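You operate a simulated robot arm through the tools that you are given. There is no shell and no other tool.

You run a simulated robot arm. Do the job below in one go: nothing can be reset, and whatever is moved stays where it is left.

## Task
Swap the grey port bar into the jig and roll its seal flat.
Fine: the white bar goes in the green tray; clamp before you roll and leave it clamped; roller back. Set down upright: seal roller. What is to be rubbed or washed off counts as gone when no trace of it is left.

It is judged by the outcome, as a careful person would: the job done as asked, and still so three seconds after it is handed in. It fails if anything else is knocked over, pushed out of place, dropped, spilled or broken. Lids that push on must go on centred and level and be pressed home; caps that screw on are set level and turned clockwise until they are tight.

## Robot
A 7-joint arm with a three-finger gripper, fixed in place. Base frame: the origin is on the floor under the middle of its stand, x ahead of it, y to its left, z up; the work surface is at about z = 92. Lengths are in cm, angles in degrees, forces in N, time in s.
It reaches about 134.2 cm from its shoulder. Its first joint turns from -166.0 to 166.0 degrees. Payload 2.69 kg.
The TCP is the grasp point between the finger pads, 3 cm short of the fingertips. In the tool frame z runs along the fingers and y along their closing line. The gripper opens to 12.8 cm; its body begins 11.7 cm behind the TCP.
Orientation is that of the tool frame in the base frame, as a unit quaternion [x, y, z, w]. With the fingers straight down and closing along the base's y, the tool's x points along the base's -x, its y along +y and its z along -z.

## Interface
- The arm moves only by the tool apply_moves. Its argument "targets" is a list of rows, each an object (a shift or turn left out is 0, a gripper value left out holds the last) with "travel": the shift along the tool's x, y, z in mm, a list of three; "turn": the turn, a rotation vector about the tool's x, y, z in degrees, a list of three; "gripper": the finger opening in mm, from 0 to 128. In form: [{"travel": [dx, dy, dz], "turn": [ax, ay, az], "gripper": gripper}, ...]. A call has 1 to 20 rows; each row shifts and turns the commanded pose from where the row before left it, along the tool's axes as they then stand. Rows are played at 5 a second. More than 5 cm and 8.6 degrees between two rows, or a gripper value outside its range, and nothing of the call is played. A pose out of reach is approached as far as the arm can. The call stops where the force on the tool passes 90 N (or 10 N more than at its start, if that is more) or the arm is blocked; 0.2 s more then pass. Each finger travels about 12.7 cm/s and halts on what it meets, pressing with about 39 N; the grip force reading is that of the motor and also rises with nothing between the fingers. The clock runs only during rows and for 0.2 s after the last one: add rows that do not move to give the fingers time. It gives the time, the measured TCP pose, the force on the tool (base axes), the opening and the grip force at its end, in the units of the frame above (readings bear some noise), with the torque about the TCP (base axes, N m) and any sound that the robot's microphone picked up.
- Cameras (640 x 400 px; columns grow to the right, rows downward): "scene" is fixed at [5.09, 65.45, 151.57]; the picture's right is [-0.19, -0.98, 0.00], its down [-0.68, 0.13, -0.72] and it looks along [0.71, -0.13, -0.70] (base axes); focal length 274 px, centre (320, 200). "wrist" rides on the gripper at [5.8, 5.4, -13.1] in the tool frame; the picture's right is [-0.68, 0.74, 0.00], its down [-0.62, -0.57, -0.55] and it looks along [-0.40, -0.37, 0.84] (tool axes); focal length 234 px, centre (320, 200). There is no depth. A picture from a camera that has moved, and an enlarged one, comes with that camera's place and axes in the base frame and with its lens. The place of the scene camera against the robot may be out by one fixed shift of up to 1.2 cm in any direction.
- snapshot(camera): a new picture of that camera. No time passes.
- slide_trunk(by): moves the trunk up (or, below 0, down) by that many cm; the arm rides with it, the base frame stays. It gives what a move gives, with no picture.
- inspect(camera, box): a new picture of the part [left, top, right, bottom] of that camera's present view, enlarged. No time passes.
- sign_off(): hands the job in; it is judged then, once.

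Nothing tells you positions but the pictures and the camera data. Unless the task says otherwise, let go and move clear before handing in.

The tools are called after "Request:" as a command line: name --argument value ..., lists and objects as JSON in quotes. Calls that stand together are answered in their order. apply_moves: Moves the arm, as the interface text tells. Its arguments: {"type":"object","properties":{"targets":{"type":"array","items":{"type":"object","properties":{"travel":{"type":"array","items":{"type":"number"}},"turn":{"type":"array","items":{"type":"number"}},"gripper":{"type":"number"}}}}},"required":["targets"]} The other tools are called the same way: slide_trunk (by) moves the trunk up or down; snapshot (camera) takes a picture; inspect (camera, box) takes an enlarged picture of a part of a camera's view; sign_off () hands the job in.

At the start:

```text
clock: 0.0
ee_pos: [47.71, 50.92, 126.63]
ee_rot: [0.0, 1.0, 0.0, 0.0]
force: [0.1, 0.5, -0.7]
wrist_torque: [0.04, -0.04, 0.0]
opening: 12.8
grip_force: 0.0
trunk travel left (down, up): [-15.0, 20.0]
```

scene: 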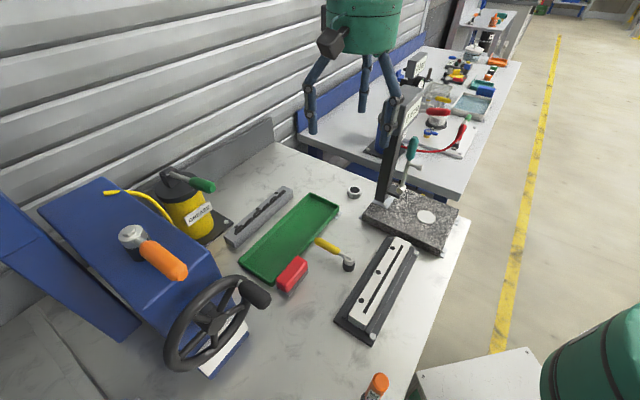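
wrist: 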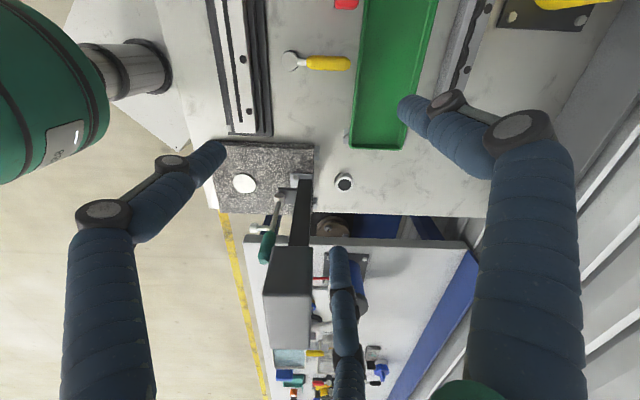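

I see a work table with a machine (blue, handwheel), a grey bar with holes, a green tray, a yellow-handled roller, a jig holding a white bar, a dial-gauge stand on granite. I'll look closer before moving anything.

Request:
inspect --camera "scene" --box '[220, 160, 460, 310]'

Request:
inspect --camera "scene" --box '[320, 220, 440, 360]'

Request:
inspect --camera "scene" --box '[60, 140, 300, 400]'

Request:
inspect --camera "wrist" --box '[180, 0, 520, 220]'

```text
2.67 times, centred on (340, 235) of scene
camera zoom: at [5.09, 65.45, 151.57], right [-0.19, -0.98, 0.0], down [-0.68, 0.13, -0.72], along [0.71, -0.13, -0.7], focal length 731 px, centre (267, 107)
```

zoom: 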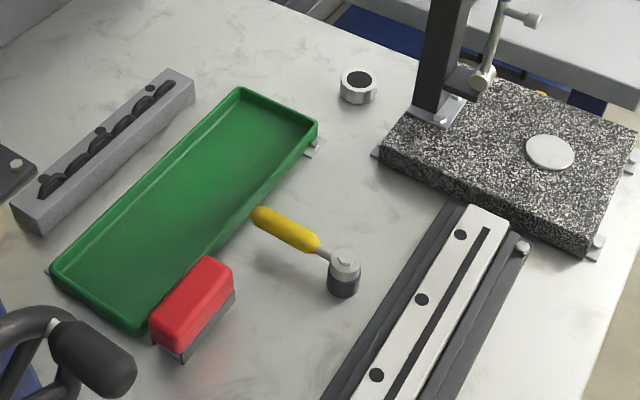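

```text
2.86 times, centred on (380, 290) of scene
camera zoom: at [5.09, 65.45, 151.57], right [-0.19, -0.98, 0.0], down [-0.68, 0.13, -0.72], along [0.71, -0.13, -0.7], focal length 783 px, centre (149, -57)
```

zoom: 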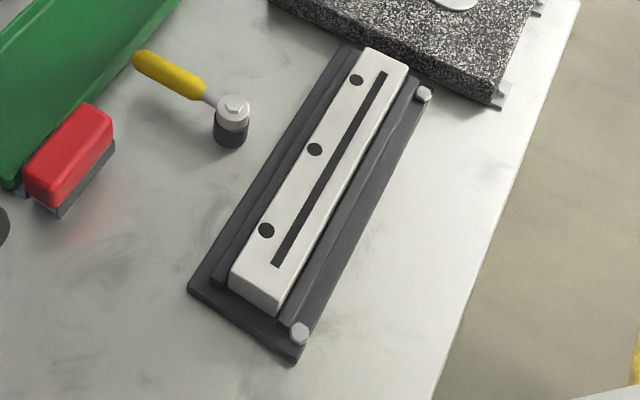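

```text
1.54 times, centred on (180, 270) of scene
camera zoom: at [5.09, 65.45, 151.57], right [-0.19, -0.98, 0.0], down [-0.68, 0.13, -0.72], along [0.71, -0.13, -0.7], focal length 422 px, centre (535, 92)
```

zoom: 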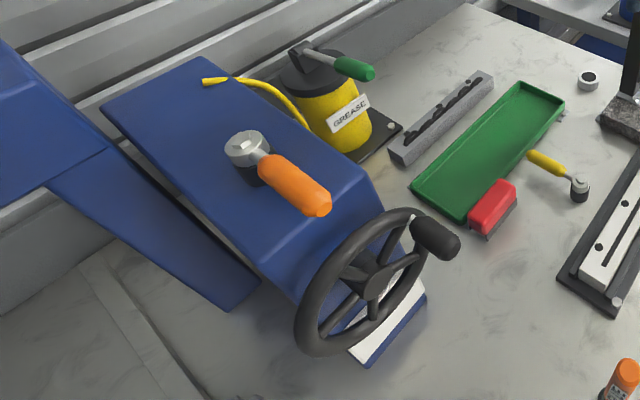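

```text
1.82 times, centred on (350, 110) of wrist
camera zoom: at [41.88, 56.29, 139.79], right [0.68, 0.74, 0.0], down [0.62, -0.57, 0.55], along [0.4, -0.37, -0.84], focal length 426 px, centre (266, 364)
```

zoom: 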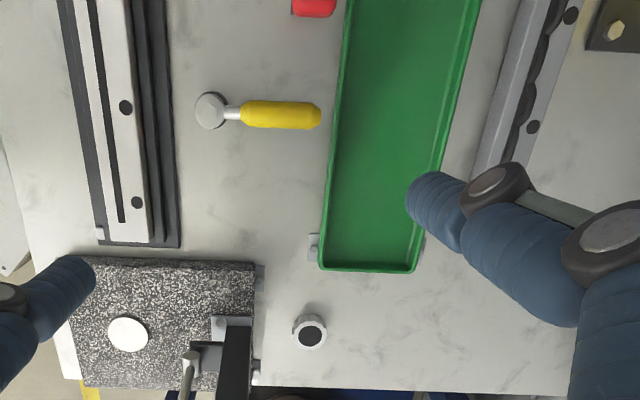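

The grey bar at upper left carries a wavy (unseated) seal. I need to identify the clamp and which tool is the seal roller, so I'll zoom in more.

Request:
inspect --camera "scene" --box '[360, 60, 470, 250]'

Request:
inspect --camera "scene" --box '[220, 180, 300, 250]'

Request:
inspect --camera "scene" --box '[310, 230, 370, 280]'

Request:
inspect --camera "scene" --box '[100, 210, 200, 290]'

Request:
inspect --camera "scene" --box '[325, 300, 405, 400]'

Request:
inspect --camera "scene" --box '[365, 225, 425, 275]'

Request:
inspect --camera "scene" --box '[160, 260, 290, 390]'

```text
2.11 times, centred on (415, 155) of scene
camera zoom: at [5.09, 65.45, 151.57], right [-0.19, -0.98, 0.0], down [-0.68, 0.13, -0.72], along [0.71, -0.13, -0.7], focal length 577 px, centre (120, 295)
```

zoom: 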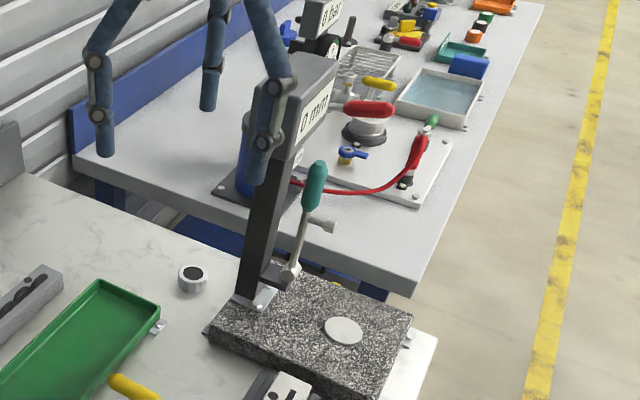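

```text
5.71 times, centred on (260, 215) of scene
camera zoom: at [5.09, 65.45, 151.57], right [-0.19, -0.98, 0.0], down [-0.68, 0.13, -0.72], along [0.71, -0.13, -0.7], focal length 1566 px, centre (663, 114)
```

zoom: 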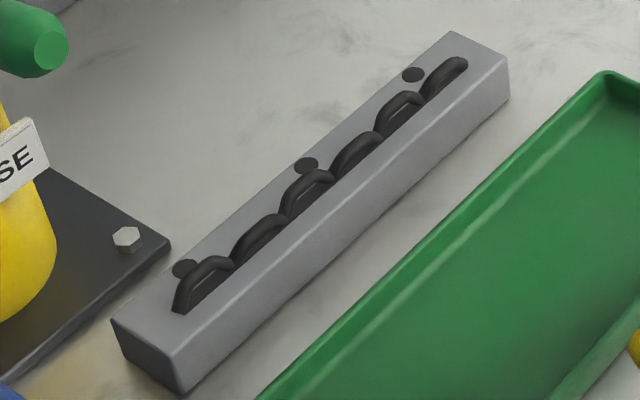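

```text
8.00 times, centred on (340, 255) of scene
camera zoom: at [5.09, 65.45, 151.57], right [-0.19, -0.98, 0.0], down [-0.68, 0.13, -0.72], along [0.71, -0.13, -0.7], focal length 2192 px, centre (160, -240)
```

zoom: 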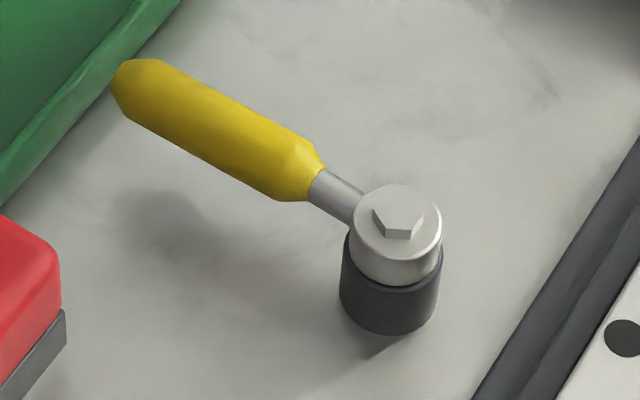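

```text
5.00 times, centred on (150, 250) of scene
camera zoom: at [5.09, 65.45, 151.57], right [-0.19, -0.98, 0.0], down [-0.68, 0.13, -0.72], along [0.71, -0.13, -0.7], focal length 1370 px, centre (1170, -50)
```

zoom: 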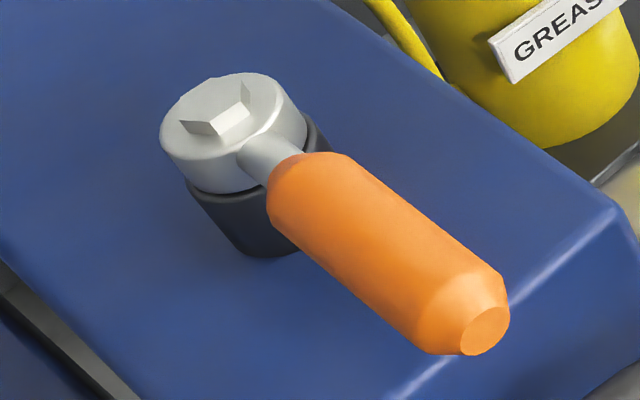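

```text
4.00 times, centred on (365, 350) of scene
camera zoom: at [5.09, 65.45, 151.57], right [-0.19, -0.98, 0.0], down [-0.68, 0.13, -0.72], along [0.71, -0.13, -0.7], focal length 1096 px, centre (140, -400)
```

zoom: 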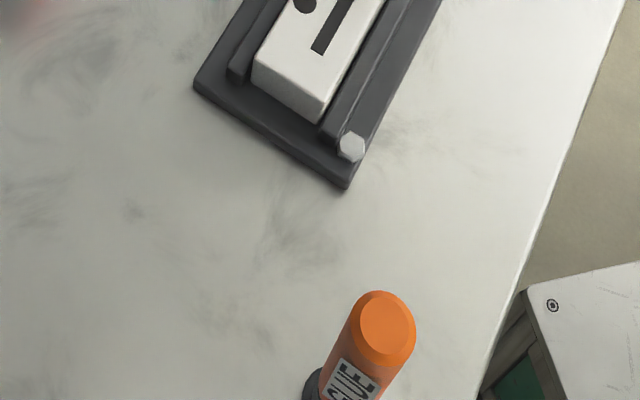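

```text
8.00 times, centred on (395, 250) of scene
camera zoom: at [5.09, 65.45, 151.57], right [-0.19, -0.98, 0.0], down [-0.68, 0.13, -0.72], along [0.71, -0.13, -0.7], focal length 2192 px, centre (-280, -200)
```

zoom: 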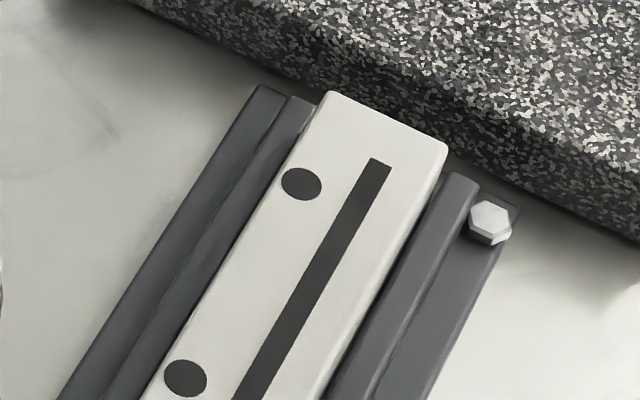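

```text
3.08 times, centred on (225, 325) of scene
camera zoom: at [5.09, 65.45, 151.57], right [-0.19, -0.98, 0.0], down [-0.68, 0.13, -0.72], along [0.71, -0.13, -0.7], focal length 843 px, centre (612, -185)
```

zoom: 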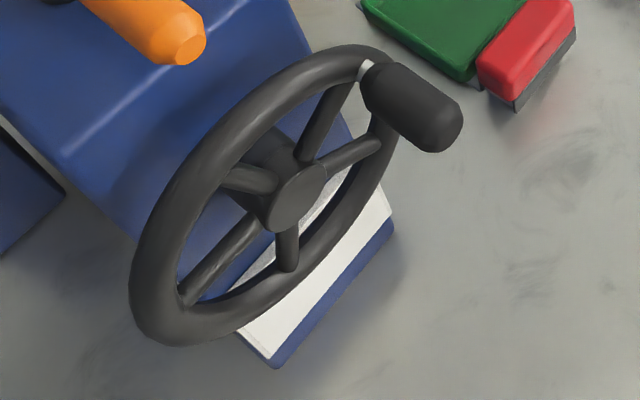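

The yellow-handled piece near the jig looks like a pivoting lever on a hub, so it may be the jig's clamp lever, and the roller may be elsewhere. I'll look at the gripper and then raise the arm to look around the rest of the table.

Request:
inspect --camera "scene" --box '[280, 0, 440, 170]'

Request:
apply_moves --targets '[{"travel": [30, 30, -20]}, {"travel": [30, 30, -20]}, {"travel": [30, 30, -20]}, {"travel": [30, 30, -20]}, {"travel": [30, 30, -20]}, {"travel": [0, 0, 0]}]'

```text
2.35 times, centred on (360, 85) of scene
camera zoom: at [5.09, 65.45, 151.57], right [-0.19, -0.98, 0.0], down [-0.68, 0.13, -0.72], along [0.71, -0.13, -0.7], focal length 645 px, centre (226, 471)
```

zoom: 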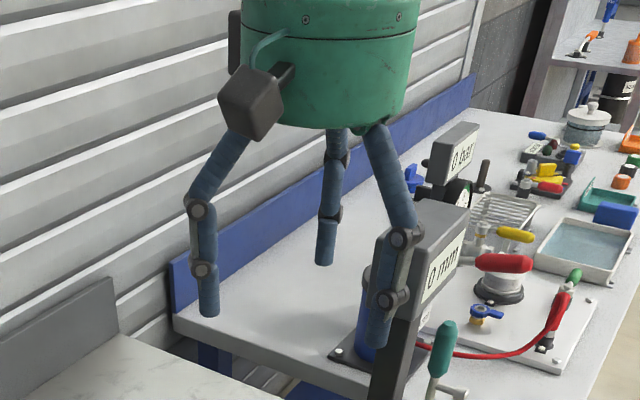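

```text
clock: 1.4
ee_pos: [32.64, 66.1, 137.04]
ee_rot: [0.001, 1.0, -0.001, 0.001]
force: [-0.3, 0.1, 0.5]
wrist_torque: [-0.04, -0.03, 0.01]
opening: 12.79
grip_force: 0.1
trunk travel left (down, up): [-15.0, 20.0]
```

Request:
snapshot --camera "wrist"

Request:
snapshot --camera "scene"

```text
taken
camera wrist: at [26.89, 71.48, 150.07], right [0.68, 0.74, 0.0], down [0.62, -0.56, 0.55], along [0.4, -0.37, -0.84], focal length 234 px, centre (320, 200)
```

wrist: 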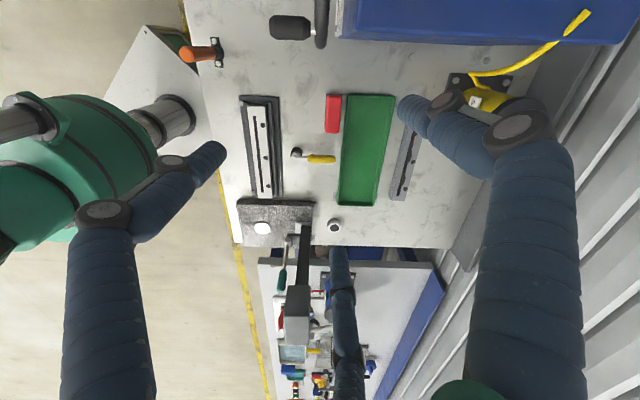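

```text
taken
```

scene: 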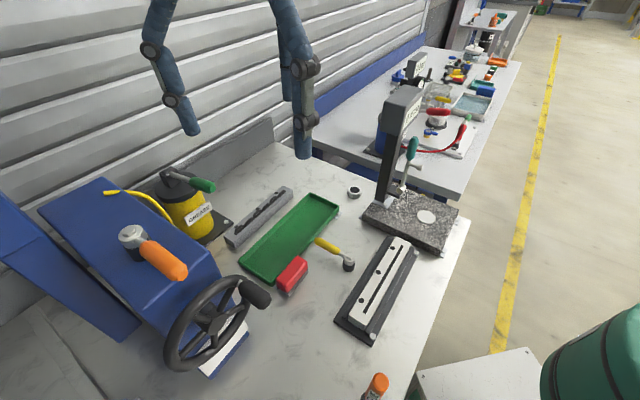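

In the wrist view the orange-topped item at the table's near corner looks like a hand roller on a stand. Zooming in there.

Request:
inspect --camera "wrist" --box '[160, 20, 260, 90]'

Request:
inspect --camera "wrist" --box '[220, 80, 440, 240]'

Request:
inspect --camera "wrist" --box '[250, 0, 400, 60]'

```text
5.71 times, centred on (210, 55) of wrist
camera zoom: at [26.89, 71.48, 150.07], right [0.68, 0.74, 0.0], down [0.62, -0.56, 0.55], along [0.4, -0.37, -0.84], focal length 1338 px, centre (949, 1029)
```

zoom: 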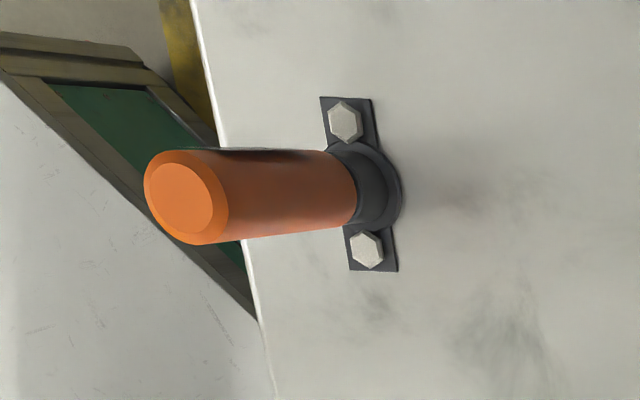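

```text
2.50 times, centred on (330, 160) of wrist
camera zoom: at [26.89, 71.48, 150.07], right [0.68, 0.74, 0.0], down [0.62, -0.56, 0.55], along [0.4, -0.37, -0.84], focal length 585 px, centre (295, 300)
```

zoom: 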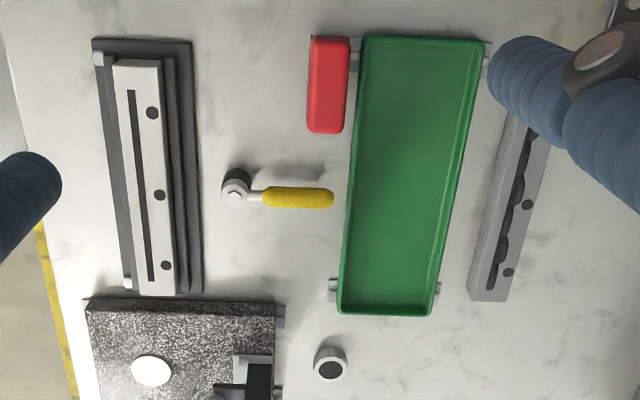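

```text
4.27 times, centred on (325, 30) of wrist
camera zoom: at [26.89, 71.48, 150.07], right [0.68, 0.74, 0.0], down [0.62, -0.56, 0.55], along [0.4, -0.37, -0.84], focal length 999 px, centre (299, 925)
```

zoom: 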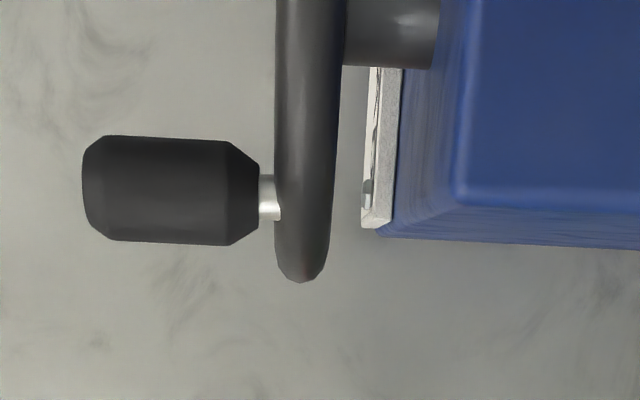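

The yellow lever's hub sits at mid-length beside the jig, so it's the jig's cam clamp. The red block beside the tray may be the roller; I'll zoom in on it, the little round piece and the jig rails.

Request:
inspect --camera "scene" --box '[270, 250, 315, 300]'

Request:
inspect --camera "wrist" --box '[310, 80, 370, 140]'

Request:
inspect --camera "scene" --box '[335, 175, 375, 205]'

Request:
inspect --camera "wrist" --box '[235, 85, 345, 205]'

```text
8.00 times, centred on (292, 275) of scene
camera zoom: at [5.09, 65.45, 151.57], right [-0.19, -0.98, 0.0], down [-0.68, 0.13, -0.72], along [0.71, -0.13, -0.7], focal length 2192 px, centre (540, -400)
```

zoom: 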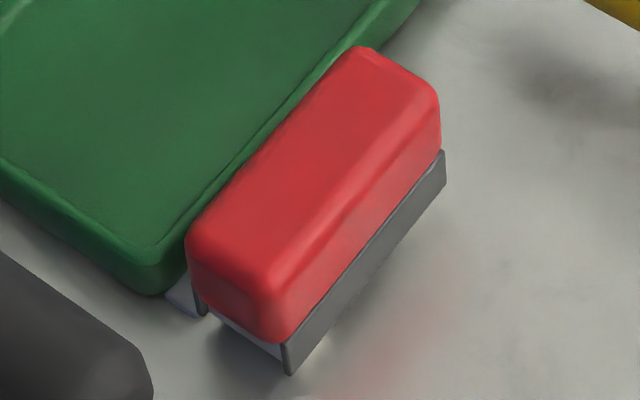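

```text
6.67 times, centred on (340, 110) of wrist
camera zoom: at [26.89, 71.48, 150.07], right [0.68, 0.74, 0.0], down [0.62, -0.56, 0.55], along [0.4, -0.37, -0.84], focal length 1561 px, centre (187, 800)
```

zoom: 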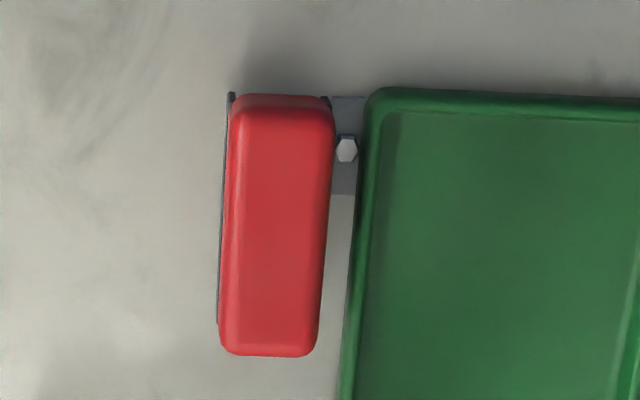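

```text
13.33 times, centred on (355, 190) of scene
camera zoom: at [5.09, 65.45, 151.57], right [-0.19, -0.98, 0.0], down [-0.68, 0.13, -0.72], along [0.71, -0.13, -0.7], focal length 3654 px, centre (-147, 333)
```

zoom: 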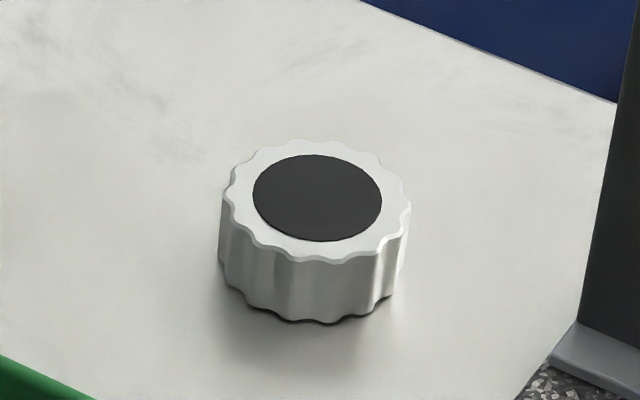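

```text
3.33 times, centred on (290, 145) of wrist
camera zoom: at [26.89, 71.48, 150.07], right [0.68, 0.74, 0.0], down [0.62, -0.56, 0.55], along [0.4, -0.37, -0.84], focal length 781 px, centre (420, 383)
```

zoom: 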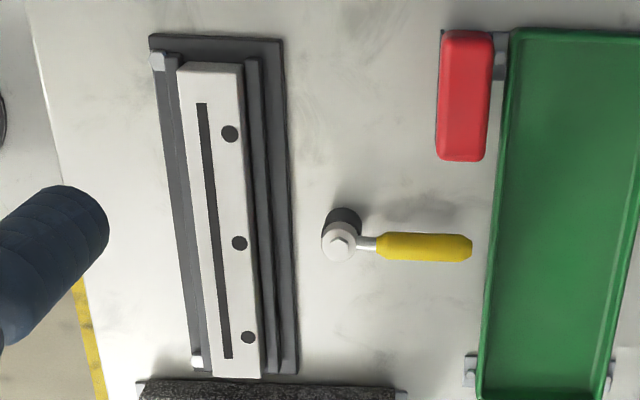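

The red block is a grip on two side plates, probably the seal roller, and the yellow lever beside the jig is its clamp. I'll bring the wrist camera closer to the jig and lever to judge heights and gaps.

Request:
apply_moves --targets '[{"travel": [0, -26, 30]}, {"travel": [0, -26, 30]}, {"travel": [0, -26, 30]}, {"travel": [0, -26, 30]}, {"travel": [0, -26, 30]}, {"travel": [0, -26, 30]}, {"travel": [0, -26, 30]}, {"travel": [0, 0, 0]}]'

Request:
snapshot --camera "wrist"

Request:
snapshot --camera "scene"

```text
clock: 3.2
ee_pos: [32.62, 47.72, 116.04]
ee_rot: [0.001, 1.0, 0.0, 0.0]
force: [-0.6, 0.2, 0.1]
wrist_torque: [0.01, -0.03, -0.04]
opening: 12.79
grip_force: 0.0
trunk travel left (down, up): [-15.0, 20.0]
```

```text
taken
camera wrist: at [26.76, 53.08, 129.09], right [0.68, 0.74, 0.0], down [0.62, -0.57, 0.55], along [0.4, -0.37, -0.84], focal length 234 px, centre (320, 200)
```

wrist: 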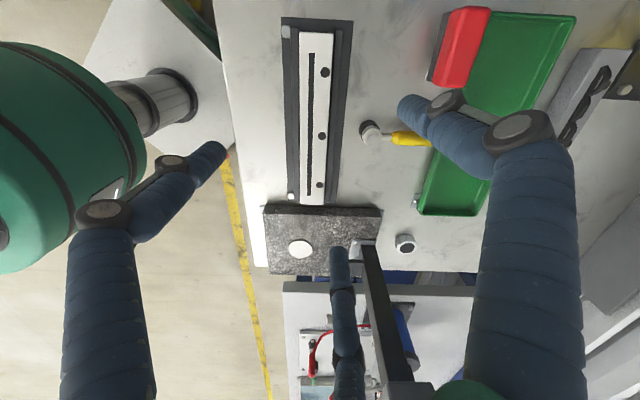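

```text
taken
```

scene: 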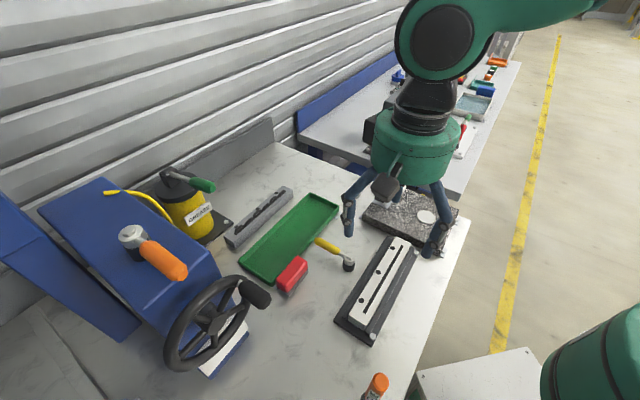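

The three fingers appear spaced around the palm. Before grasping anything I'll close the gripper in free air and see how the fingers actually converge.

Request:
apply_moves --targets '[{"gripper": 40}, {}, {}, {}, {}]'

Request:
snapshot --camera "wrist"

Request:
inspect --camera "scene" --box '[330, 100, 480, 280]'

```text
clock: 4.4
ee_pos: [32.53, 47.8, 116.08]
ee_rot: [0.0, 1.0, 0.001, 0.0]
force: [0.7, 1.0, 0.4]
wrist_torque: [0.01, 0.0, 0.02]
opening: 4.0
grip_force: 0.1
trunk travel left (down, up): [-15.0, 20.0]
```

```text
taken
camera wrist: at [26.78, 53.13, 129.1], right [0.68, 0.74, 0.0], down [0.62, -0.57, 0.55], along [0.4, -0.37, -0.84], focal length 234 px, centre (320, 200)
```

wrist: 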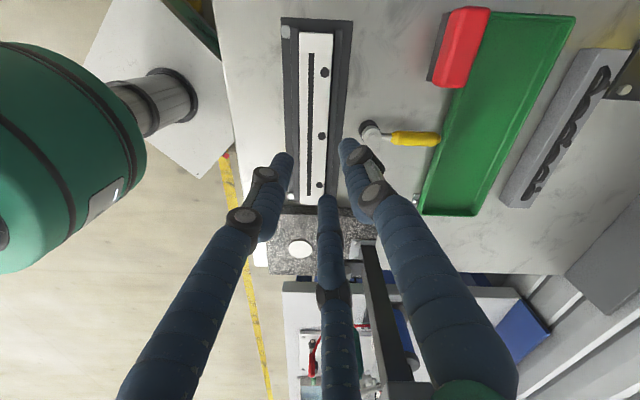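

```text
2.22 times, centred on (405, 190) of scene
camera zoom: at [5.09, 65.45, 151.57], right [-0.19, -0.98, 0.0], down [-0.68, 0.13, -0.72], along [0.71, -0.13, -0.7], focal length 609 px, centre (131, 222)
```

zoom: 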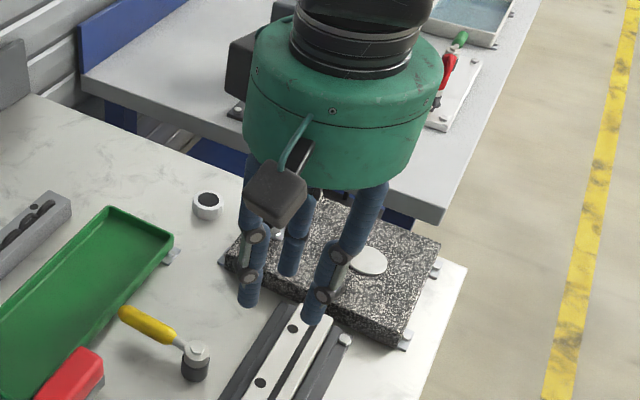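

The fingers close like a three-jaw chuck (one at +y, two opposite at ±x), which suits gripping a bar across y. Now a close look at jig, lever and roller from here.

Request:
inspect --camera "wrist" --box '[265, 10, 365, 110]'

Request:
inspect --camera "wrist" --box '[265, 100, 365, 210]'

Request:
inspect --camera "wrist" --box '[340, 90, 450, 170]'

Request:
inspect --camera "wrist" --box '[410, 0, 500, 100]'

```text
4.00 times, centred on (315, 60) of wrist
camera zoom: at [26.78, 53.13, 129.1], right [0.68, 0.74, 0.0], down [0.62, -0.57, 0.55], along [0.4, -0.37, -0.84], focal length 937 px, centre (340, 760)
```

zoom: 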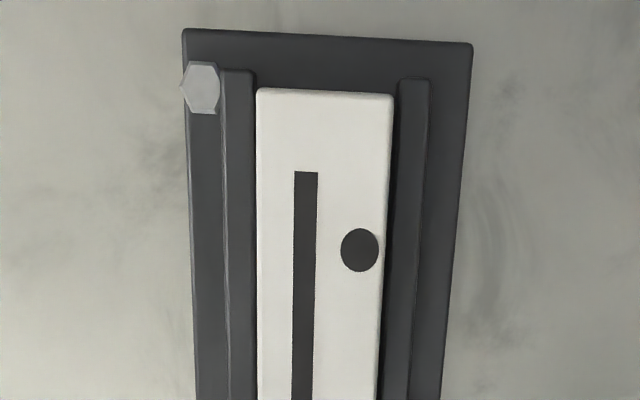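

```text
3.64 times, centred on (315, 155) of wrist
camera zoom: at [26.78, 53.13, 129.1], right [0.68, 0.74, 0.0], down [0.62, -0.57, 0.55], along [0.4, -0.37, -0.84], focal length 852 px, centre (338, 364)
```

zoom: 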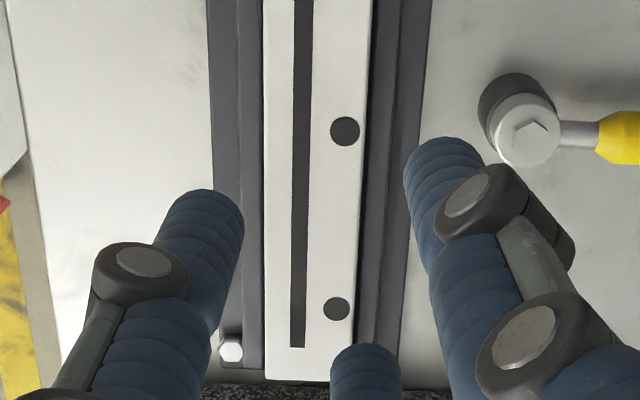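

```text
5.00 times, centred on (395, 130) of wrist
camera zoom: at [26.78, 53.13, 129.1], right [0.68, 0.74, 0.0], down [0.62, -0.57, 0.55], along [0.4, -0.37, -0.84], focal length 1171 px, centre (-55, 550)
```

zoom: 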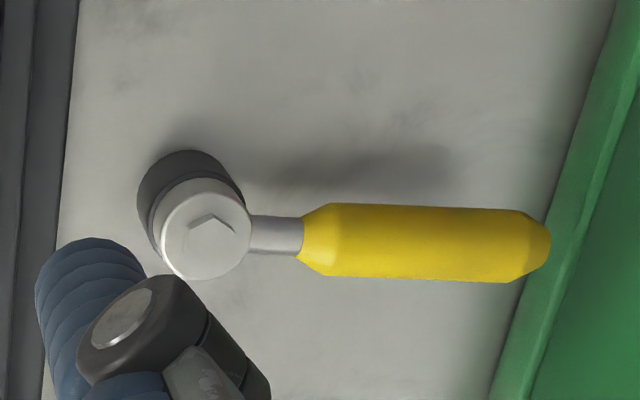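

```text
4.00 times, centred on (455, 50) of wrist
camera zoom: at [26.78, 53.13, 129.1], right [0.68, 0.74, 0.0], down [0.62, -0.57, 0.55], along [0.4, -0.37, -0.84], focal length 937 px, centre (-220, 800)
```

zoom: 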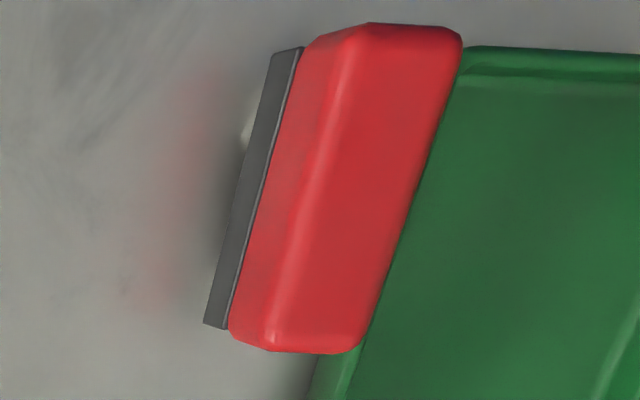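

The bar sits between two rails with a slim gap on the lever side. I want the height of the bar above the rails, so I'll zoom in on the jig's near end and the grey bar's near end in the scene view.

Request:
inspect --camera "scene" --box '[330, 300, 390, 350]'

Request:
inspect --camera "scene" --box '[220, 215, 270, 260]'

Request:
inspect --camera "scene" --box '[230, 240, 320, 310]'

```text
8.00 times, centred on (360, 325) of scene
camera zoom: at [5.09, 65.45, 151.57], right [-0.19, -0.98, 0.0], down [-0.68, 0.13, -0.72], along [0.71, -0.13, -0.7], focal length 2192 px, centre (0, -800)
```

zoom: 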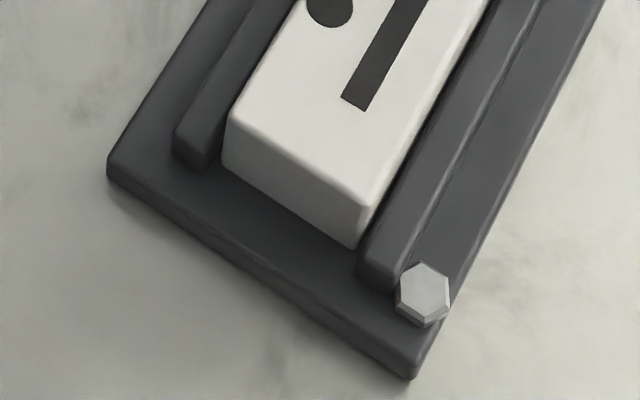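

```text
8.89 times, centred on (245, 238) of scene
camera zoom: at [5.09, 65.45, 151.57], right [-0.19, -0.98, 0.0], down [-0.68, 0.13, -0.72], along [0.71, -0.13, -0.7], focal length 2436 px, centre (987, -133)
```

zoom: 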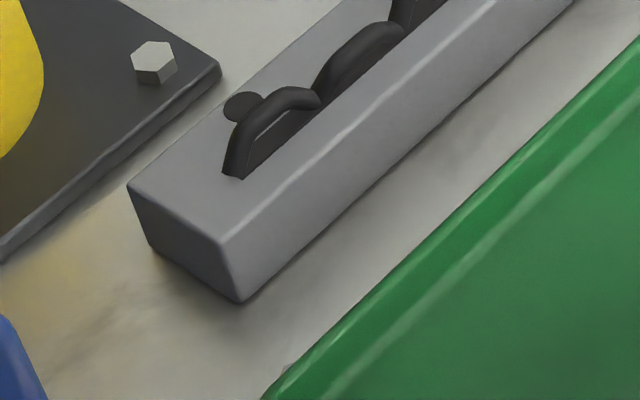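

```text
5.71 times, centred on (275, 275) of scene
camera zoom: at [5.09, 65.45, 151.57], right [-0.19, -0.98, 0.0], down [-0.68, 0.13, -0.72], along [0.71, -0.13, -0.7], focal length 1566 px, centre (577, -229)
```

zoom: 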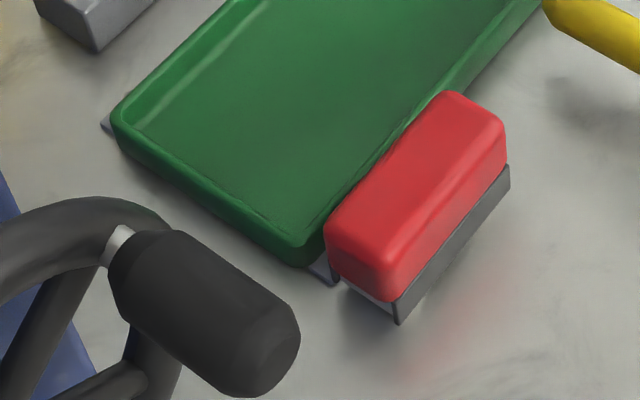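

Dimensions so far: bar ≈23.8 × 3.85 × 2.7 cm, centred near (33.9, 45.4) and running along (1,−1), with rails about half its height. I'll turn the gripper so its single finger is on the side away from the clamp hub, then check the view.

Request:
apply_moves --targets '[{"turn": [0, 0, -8.4375], "gripper": 85}, {"turn": [0, 0, -8.4375]}, {"turn": [0, 0, -8.4375]}, {"turn": [0, 0, -8.4375]}, {"turn": [0, 0, -8.4375]}, {"turn": [0, 0, -8.4375]}, {"turn": [0, 0, -8.4375]}, {"turn": [0, 0, -8.4375]}, {"turn": [0, 0, -8.4375]}, {"turn": [0, 0, -8.4375]}, {"turn": [0, 0, -8.4375]}, {"turn": [0, 0, -8.4375]}, {"turn": [0, 0, -8.4375]}, {"turn": [0, 0, -8.4375]}, {"turn": [0, 0, -8.4375]}, {"turn": [0, 0, -8.4375]}, {}, {}]'

Request:
snapshot --camera "wrist"

Request:
snapshot --camera "scene"

```text
clock: 8.2
ee_pos: [32.64, 47.74, 115.83]
ee_rot: [0.924, -0.382, -0.001, -0.001]
force: [-0.1, -0.5, 0.1]
wrist_torque: [-0.03, -0.01, 0.01]
opening: 8.52
grip_force: 0.1
trunk travel left (down, up): [-15.0, 20.0]
```

```text
taken
camera wrist: at [33.11, 39.83, 128.83], right [-1.0, -0.04, 0.0], down [-0.04, 0.84, 0.55], along [-0.02, 0.55, -0.84], focal length 234 px, centre (320, 200)
```

wrist: 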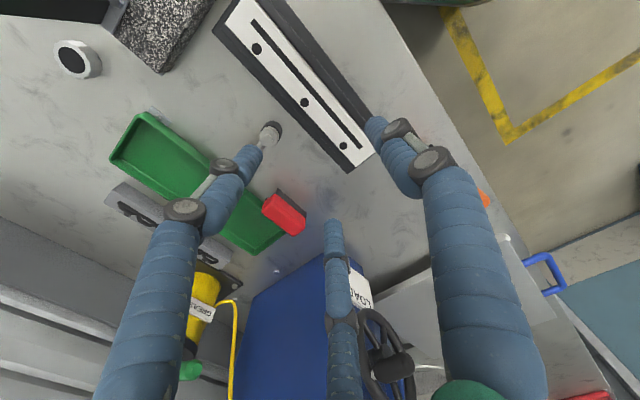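

```text
taken
```

scene: 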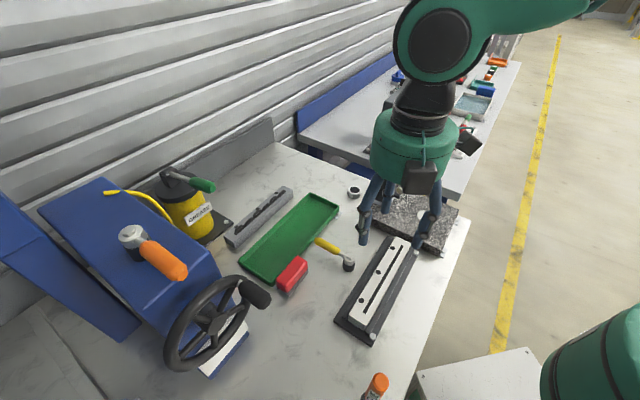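

The turn worked. I'll measure the bar, rails and clamp hub accurately from this view.

Request:
inspect --camera "wrist" --box '[210, 0, 300, 80]'

Request:
inspect --camera "wrist" --box '[290, 90, 390, 180]'

Request:
inspect --camera "wrist" --box '[210, 100, 330, 240]'

```text
5.00 times, centred on (255, 40) of wrist
camera zoom: at [33.11, 39.83, 128.83], right [-1.0, -0.04, 0.0], down [-0.04, 0.84, 0.55], along [-0.02, 0.55, -0.84], focal length 1171 px, centre (645, 1000)
```

zoom: 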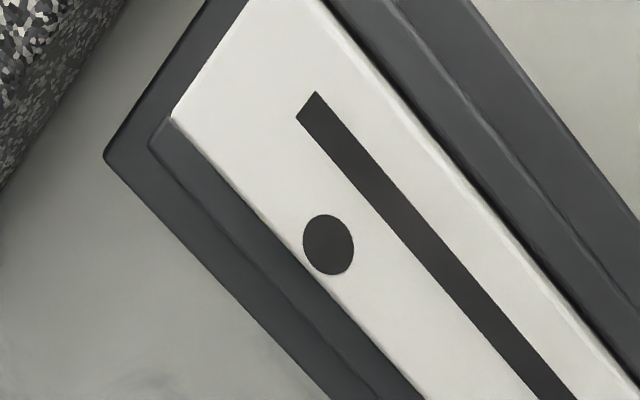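

```text
4.44 times, centred on (340, 135) of wrist
camera zoom: at [33.11, 39.83, 128.83], right [-1.0, -0.04, 0.0], down [-0.04, 0.84, 0.55], along [-0.02, 0.55, -0.84], focal length 1041 px, centre (231, 489)
```

zoom: 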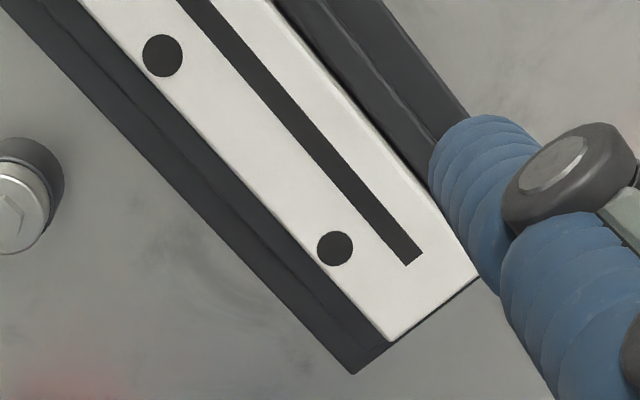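

```text
2.86 times, centred on (270, 170) of wrist
camera zoom: at [33.11, 39.83, 128.83], right [-1.0, -0.04, 0.0], down [-0.04, 0.84, 0.55], along [-0.02, 0.55, -0.84], focal length 669 px, centre (463, 286)
```

zoom: 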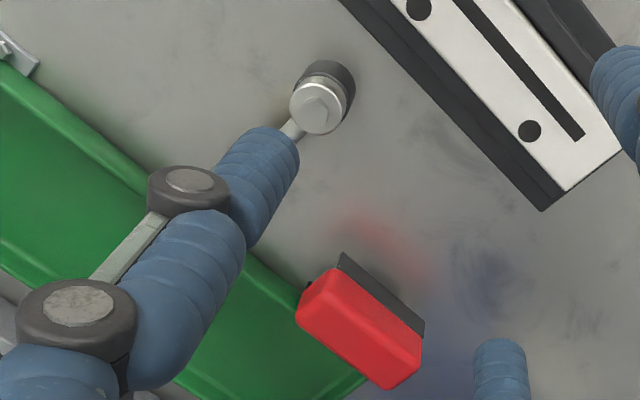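

Bar centre comes out at about (34.05, 45.3), with its top near z≈95.8. I'll centre the gripper over it (offset so all three fingers meet the sides together) and come down partway.

Request:
apply_moves --targets '[{"travel": [14, -1, 30]}, {"travel": [13, -1, 30]}, {"travel": [0, 0, 30]}, {"travel": [0, 0, 20]}, {}]'

Request:
snapshot --camera "wrist"

Request:
inspect --camera "scene" --box '[320, 180, 460, 350]'

```text
clock: 9.4
ee_pos: [34.9, 46.07, 104.69]
ee_rot: [0.924, -0.381, 0.001, -0.001]
force: [0.1, -0.3, -1.3]
wrist_torque: [-0.02, 0.02, -0.02]
opening: 8.48
grip_force: 0.0
trunk travel left (down, up): [-15.0, 20.0]
```

```text
taken
camera wrist: at [35.33, 38.18, 117.76], right [-1.0, -0.04, 0.0], down [-0.04, 0.84, 0.55], along [-0.02, 0.55, -0.84], focal length 234 px, centre (320, 200)
```

wrist: 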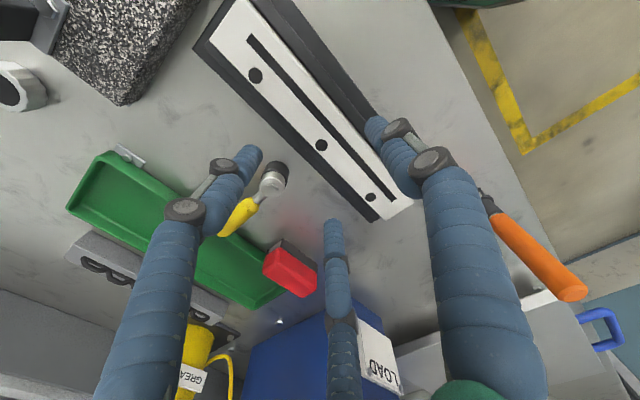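

```text
2.35 times, centred on (390, 265) of scene
camera zoom: at [5.09, 65.45, 151.57], right [-0.19, -0.98, 0.0], down [-0.68, 0.13, -0.72], along [0.71, -0.13, -0.7], focal length 645 px, centre (155, 47)
```

zoom: 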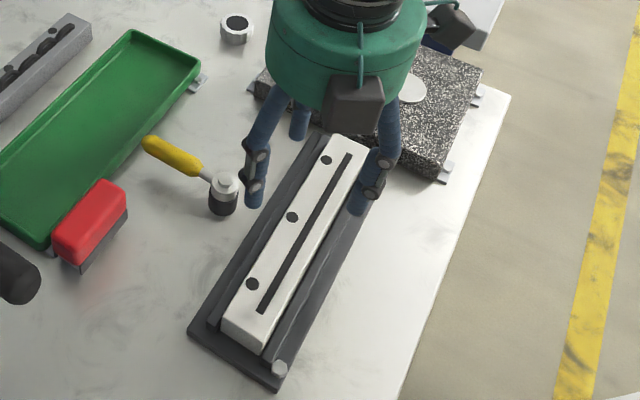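

Fingers straddle the bar with clearance on both sides. Lowering until the tips are just above bar-top height, then checking.

Request:
apply_moves --targets '[{"travel": [0, 0, 25]}, {"travel": [0, 0, 25]}, {}]'

Request:
snapshot --camera "wrist"

Request:
inspect --camera "scene" --box '[330, 200, 430, 310]'

```text
clock: 10.2
ee_pos: [35.07, 46.13, 99.51]
ee_rot: [0.924, -0.382, 0.0, 0.0]
force: [-0.8, 0.6, -0.3]
wrist_torque: [-0.02, 0.02, -0.01]
opening: 8.53
grip_force: 0.0
trunk travel left (down, up): [-15.0, 20.0]
```

```text
taken
camera wrist: at [35.44, 38.08, 112.61], right [-1.0, -0.04, 0.0], down [-0.04, 0.84, 0.55], along [-0.02, 0.55, -0.84], focal length 234 px, centre (320, 200)
```

wrist: 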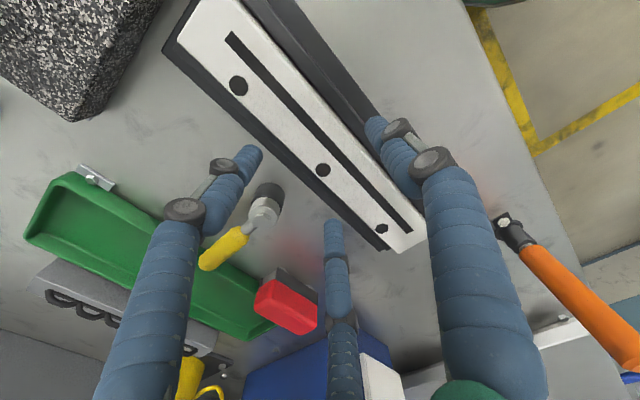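

```text
3.64 times, centred on (380, 255) of scene
camera zoom: at [5.09, 65.45, 151.57], right [-0.19, -0.98, 0.0], down [-0.68, 0.13, -0.72], along [0.71, -0.13, -0.7], focal length 996 px, centre (102, 0)
```

zoom: 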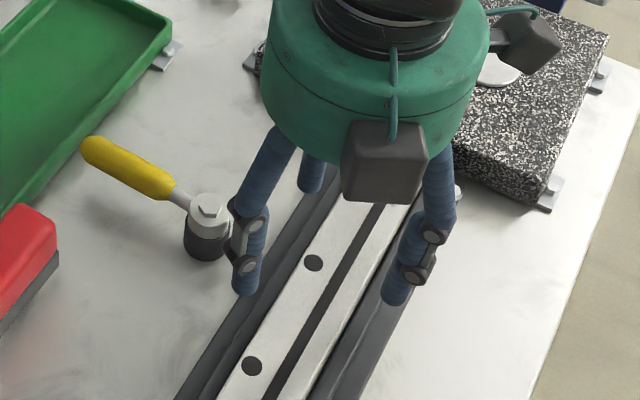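

Request:
inspect --camera "wrist" --box '[230, 80, 430, 260]'

Request:
inspect --camera "wrist" --box '[160, 0, 280, 120]'

```text
2.22 times, centred on (330, 170) of wrist
camera zoom: at [35.44, 38.08, 112.61], right [-1.0, -0.04, 0.0], down [-0.04, 0.84, 0.55], along [-0.02, 0.55, -0.84], focal length 520 px, centre (298, 267)
```

zoom: 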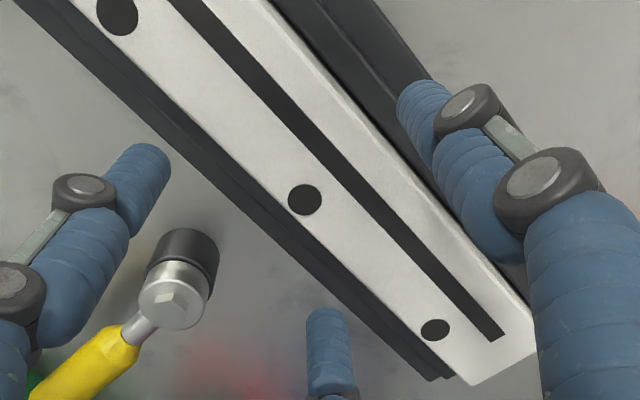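

```text
3.33 times, centred on (220, 60) of wrist
camera zoom: at [35.44, 38.08, 112.61], right [-1.0, -0.04, 0.0], down [-0.04, 0.84, 0.55], along [-0.02, 0.55, -0.84], focal length 781 px, centre (653, 667)
```

zoom: 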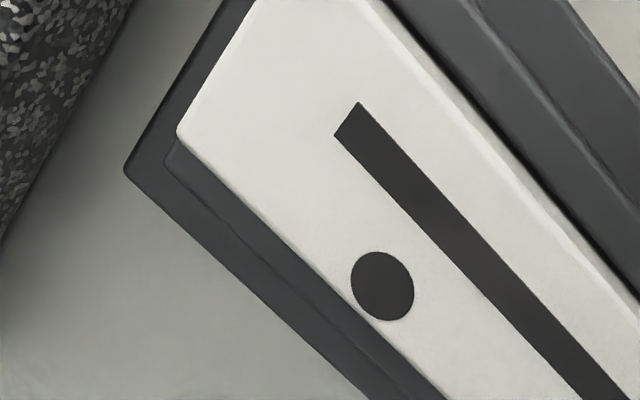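

Request:
inspect --camera "wrist" --box '[290, 120, 370, 190]'

Request:
inspect --camera "wrist" --box '[230, 130, 300, 190]'

Request:
inspect --camera "wrist" --box '[350, 190, 440, 270]'

```text
5.71 times, centred on (330, 155) of wrist
camera zoom: at [35.44, 38.08, 112.61], right [-1.0, -0.04, 0.0], down [-0.04, 0.84, 0.55], along [-0.02, 0.55, -0.84], focal length 1338 px, centre (263, 457)
```

zoom: 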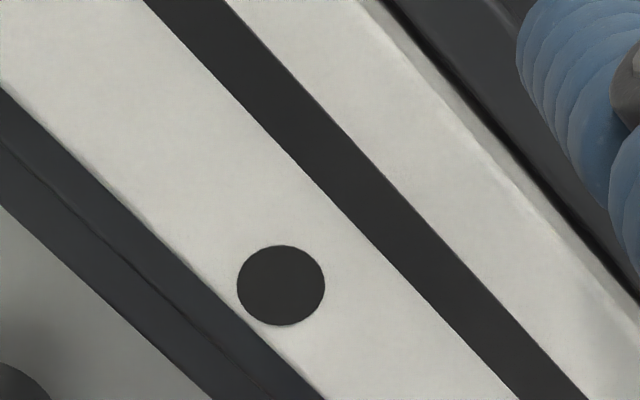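

```text
6.67 times, centred on (265, 160) of wrist
camera zoom: at [35.44, 38.08, 112.61], right [-1.0, -0.04, 0.0], down [-0.04, 0.84, 0.55], along [-0.02, 0.55, -0.84], focal length 1561 px, centre (687, 467)
```

zoom: 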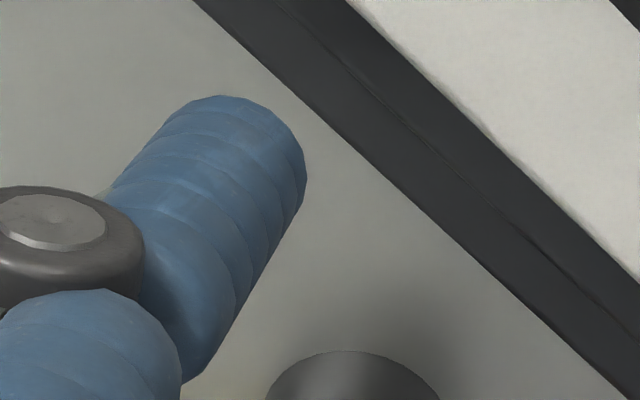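

```text
5.00 times, centred on (395, 230) of wrist
camera zoom: at [35.44, 38.08, 112.61], right [-1.0, -0.04, 0.0], down [-0.04, 0.84, 0.55], along [-0.02, 0.55, -0.84], focal length 1171 px, centre (-55, 50)
```

zoom: 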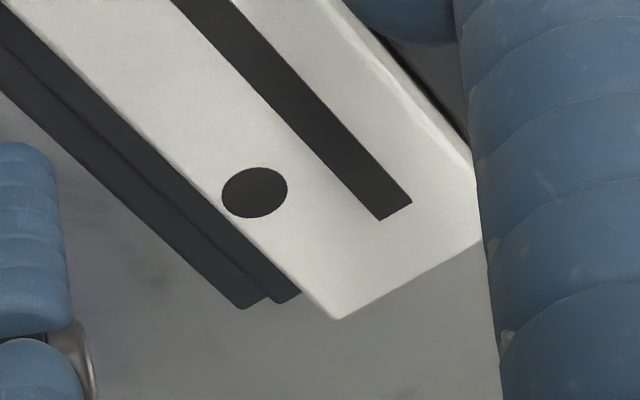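

The bar is parallel to the tool within 0.3°, and offset so a 3 mm shift will make all fingers meet it together. Applying that and lowering toward the protruding upper part of the bar.

Request:
apply_moves --targets '[{"travel": [0, 3.3, 0]}, {"travel": [0, 0, 8]}, {"travel": [0, 0, 7]}, {}]'

Request:
inspect --camera "wrist" --box '[230, 80, 430, 260]'

Request:
inspect --camera "scene" --box '[340, 210, 420, 300]'

```text
clock: 11.2
ee_pos: [34.43, 45.71, 97.92]
ee_rot: [0.924, -0.382, -0.001, 0.001]
force: [0.7, 0.3, -0.3]
wrist_torque: [0.0, 0.01, 0.03]
opening: 8.48
grip_force: 0.1
trunk travel left (down, up): [-15.0, 20.0]
```

```text
2.22 times, centred on (330, 170) of wrist
camera zoom: at [34.87, 37.72, 111.11], right [-1.0, -0.04, 0.0], down [-0.04, 0.84, 0.55], along [-0.02, 0.55, -0.84], focal length 520 px, centre (298, 267)
```

zoom: 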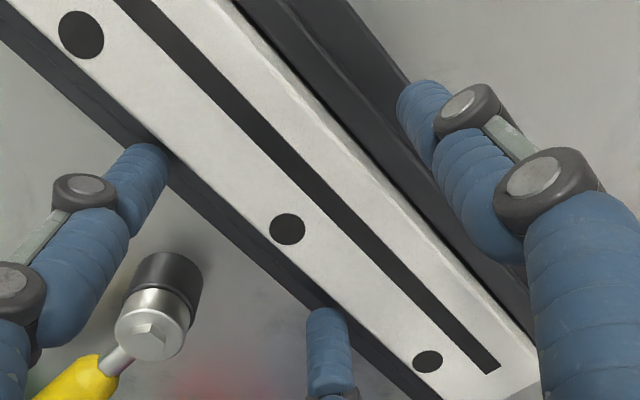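

```text
4.44 times, centred on (380, 255) of scene
camera zoom: at [5.09, 65.45, 151.57], right [-0.19, -0.98, 0.0], down [-0.68, 0.13, -0.72], along [0.71, -0.13, -0.7], focal length 1218 px, centre (53, -44)
```

zoom: 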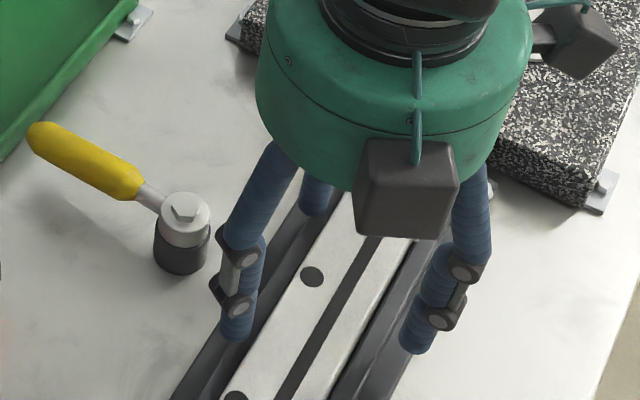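

Fingers are astride the upper part of the bar. Feeling downward in small steps for the rails.

Request:
apply_moves --targets '[{"travel": [0, 0, 1.5]}, {}]'

Request:
apply_moves --targets '[{"travel": [0, 0, 1.5]}, {}]'

Request:
inspect --camera "wrist" --box '[290, 120, 370, 190]'

```text
clock: 11.8
ee_pos: [34.39, 45.6, 97.95]
ee_rot: [0.924, -0.382, 0.001, 0.0]
force: [0.3, -0.3, -0.1]
wrist_torque: [0.01, 0.04, -0.03]
opening: 8.48
grip_force: 0.0
trunk travel left (down, up): [-15.0, 20.0]
```

```text
clock: 12.4
ee_pos: [34.4, 45.69, 97.84]
ee_rot: [0.924, -0.382, -0.001, 0.0]
force: [-0.4, -0.3, -0.3]
wrist_torque: [-0.02, -0.01, 0.02]
opening: 8.51
grip_force: 0.0
trunk travel left (down, up): [-15.0, 20.0]
```

```text
5.71 times, centred on (330, 155) of wrist
camera zoom: at [34.85, 37.73, 110.89], right [-1.0, -0.04, 0.0], down [-0.04, 0.84, 0.55], along [-0.02, 0.55, -0.84], focal length 1338 px, centre (263, 457)
```

zoom: 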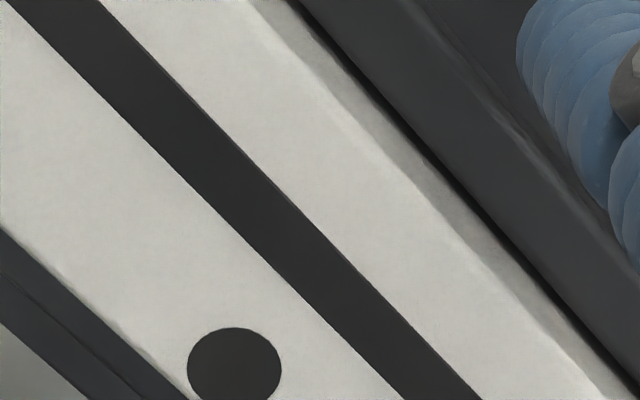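

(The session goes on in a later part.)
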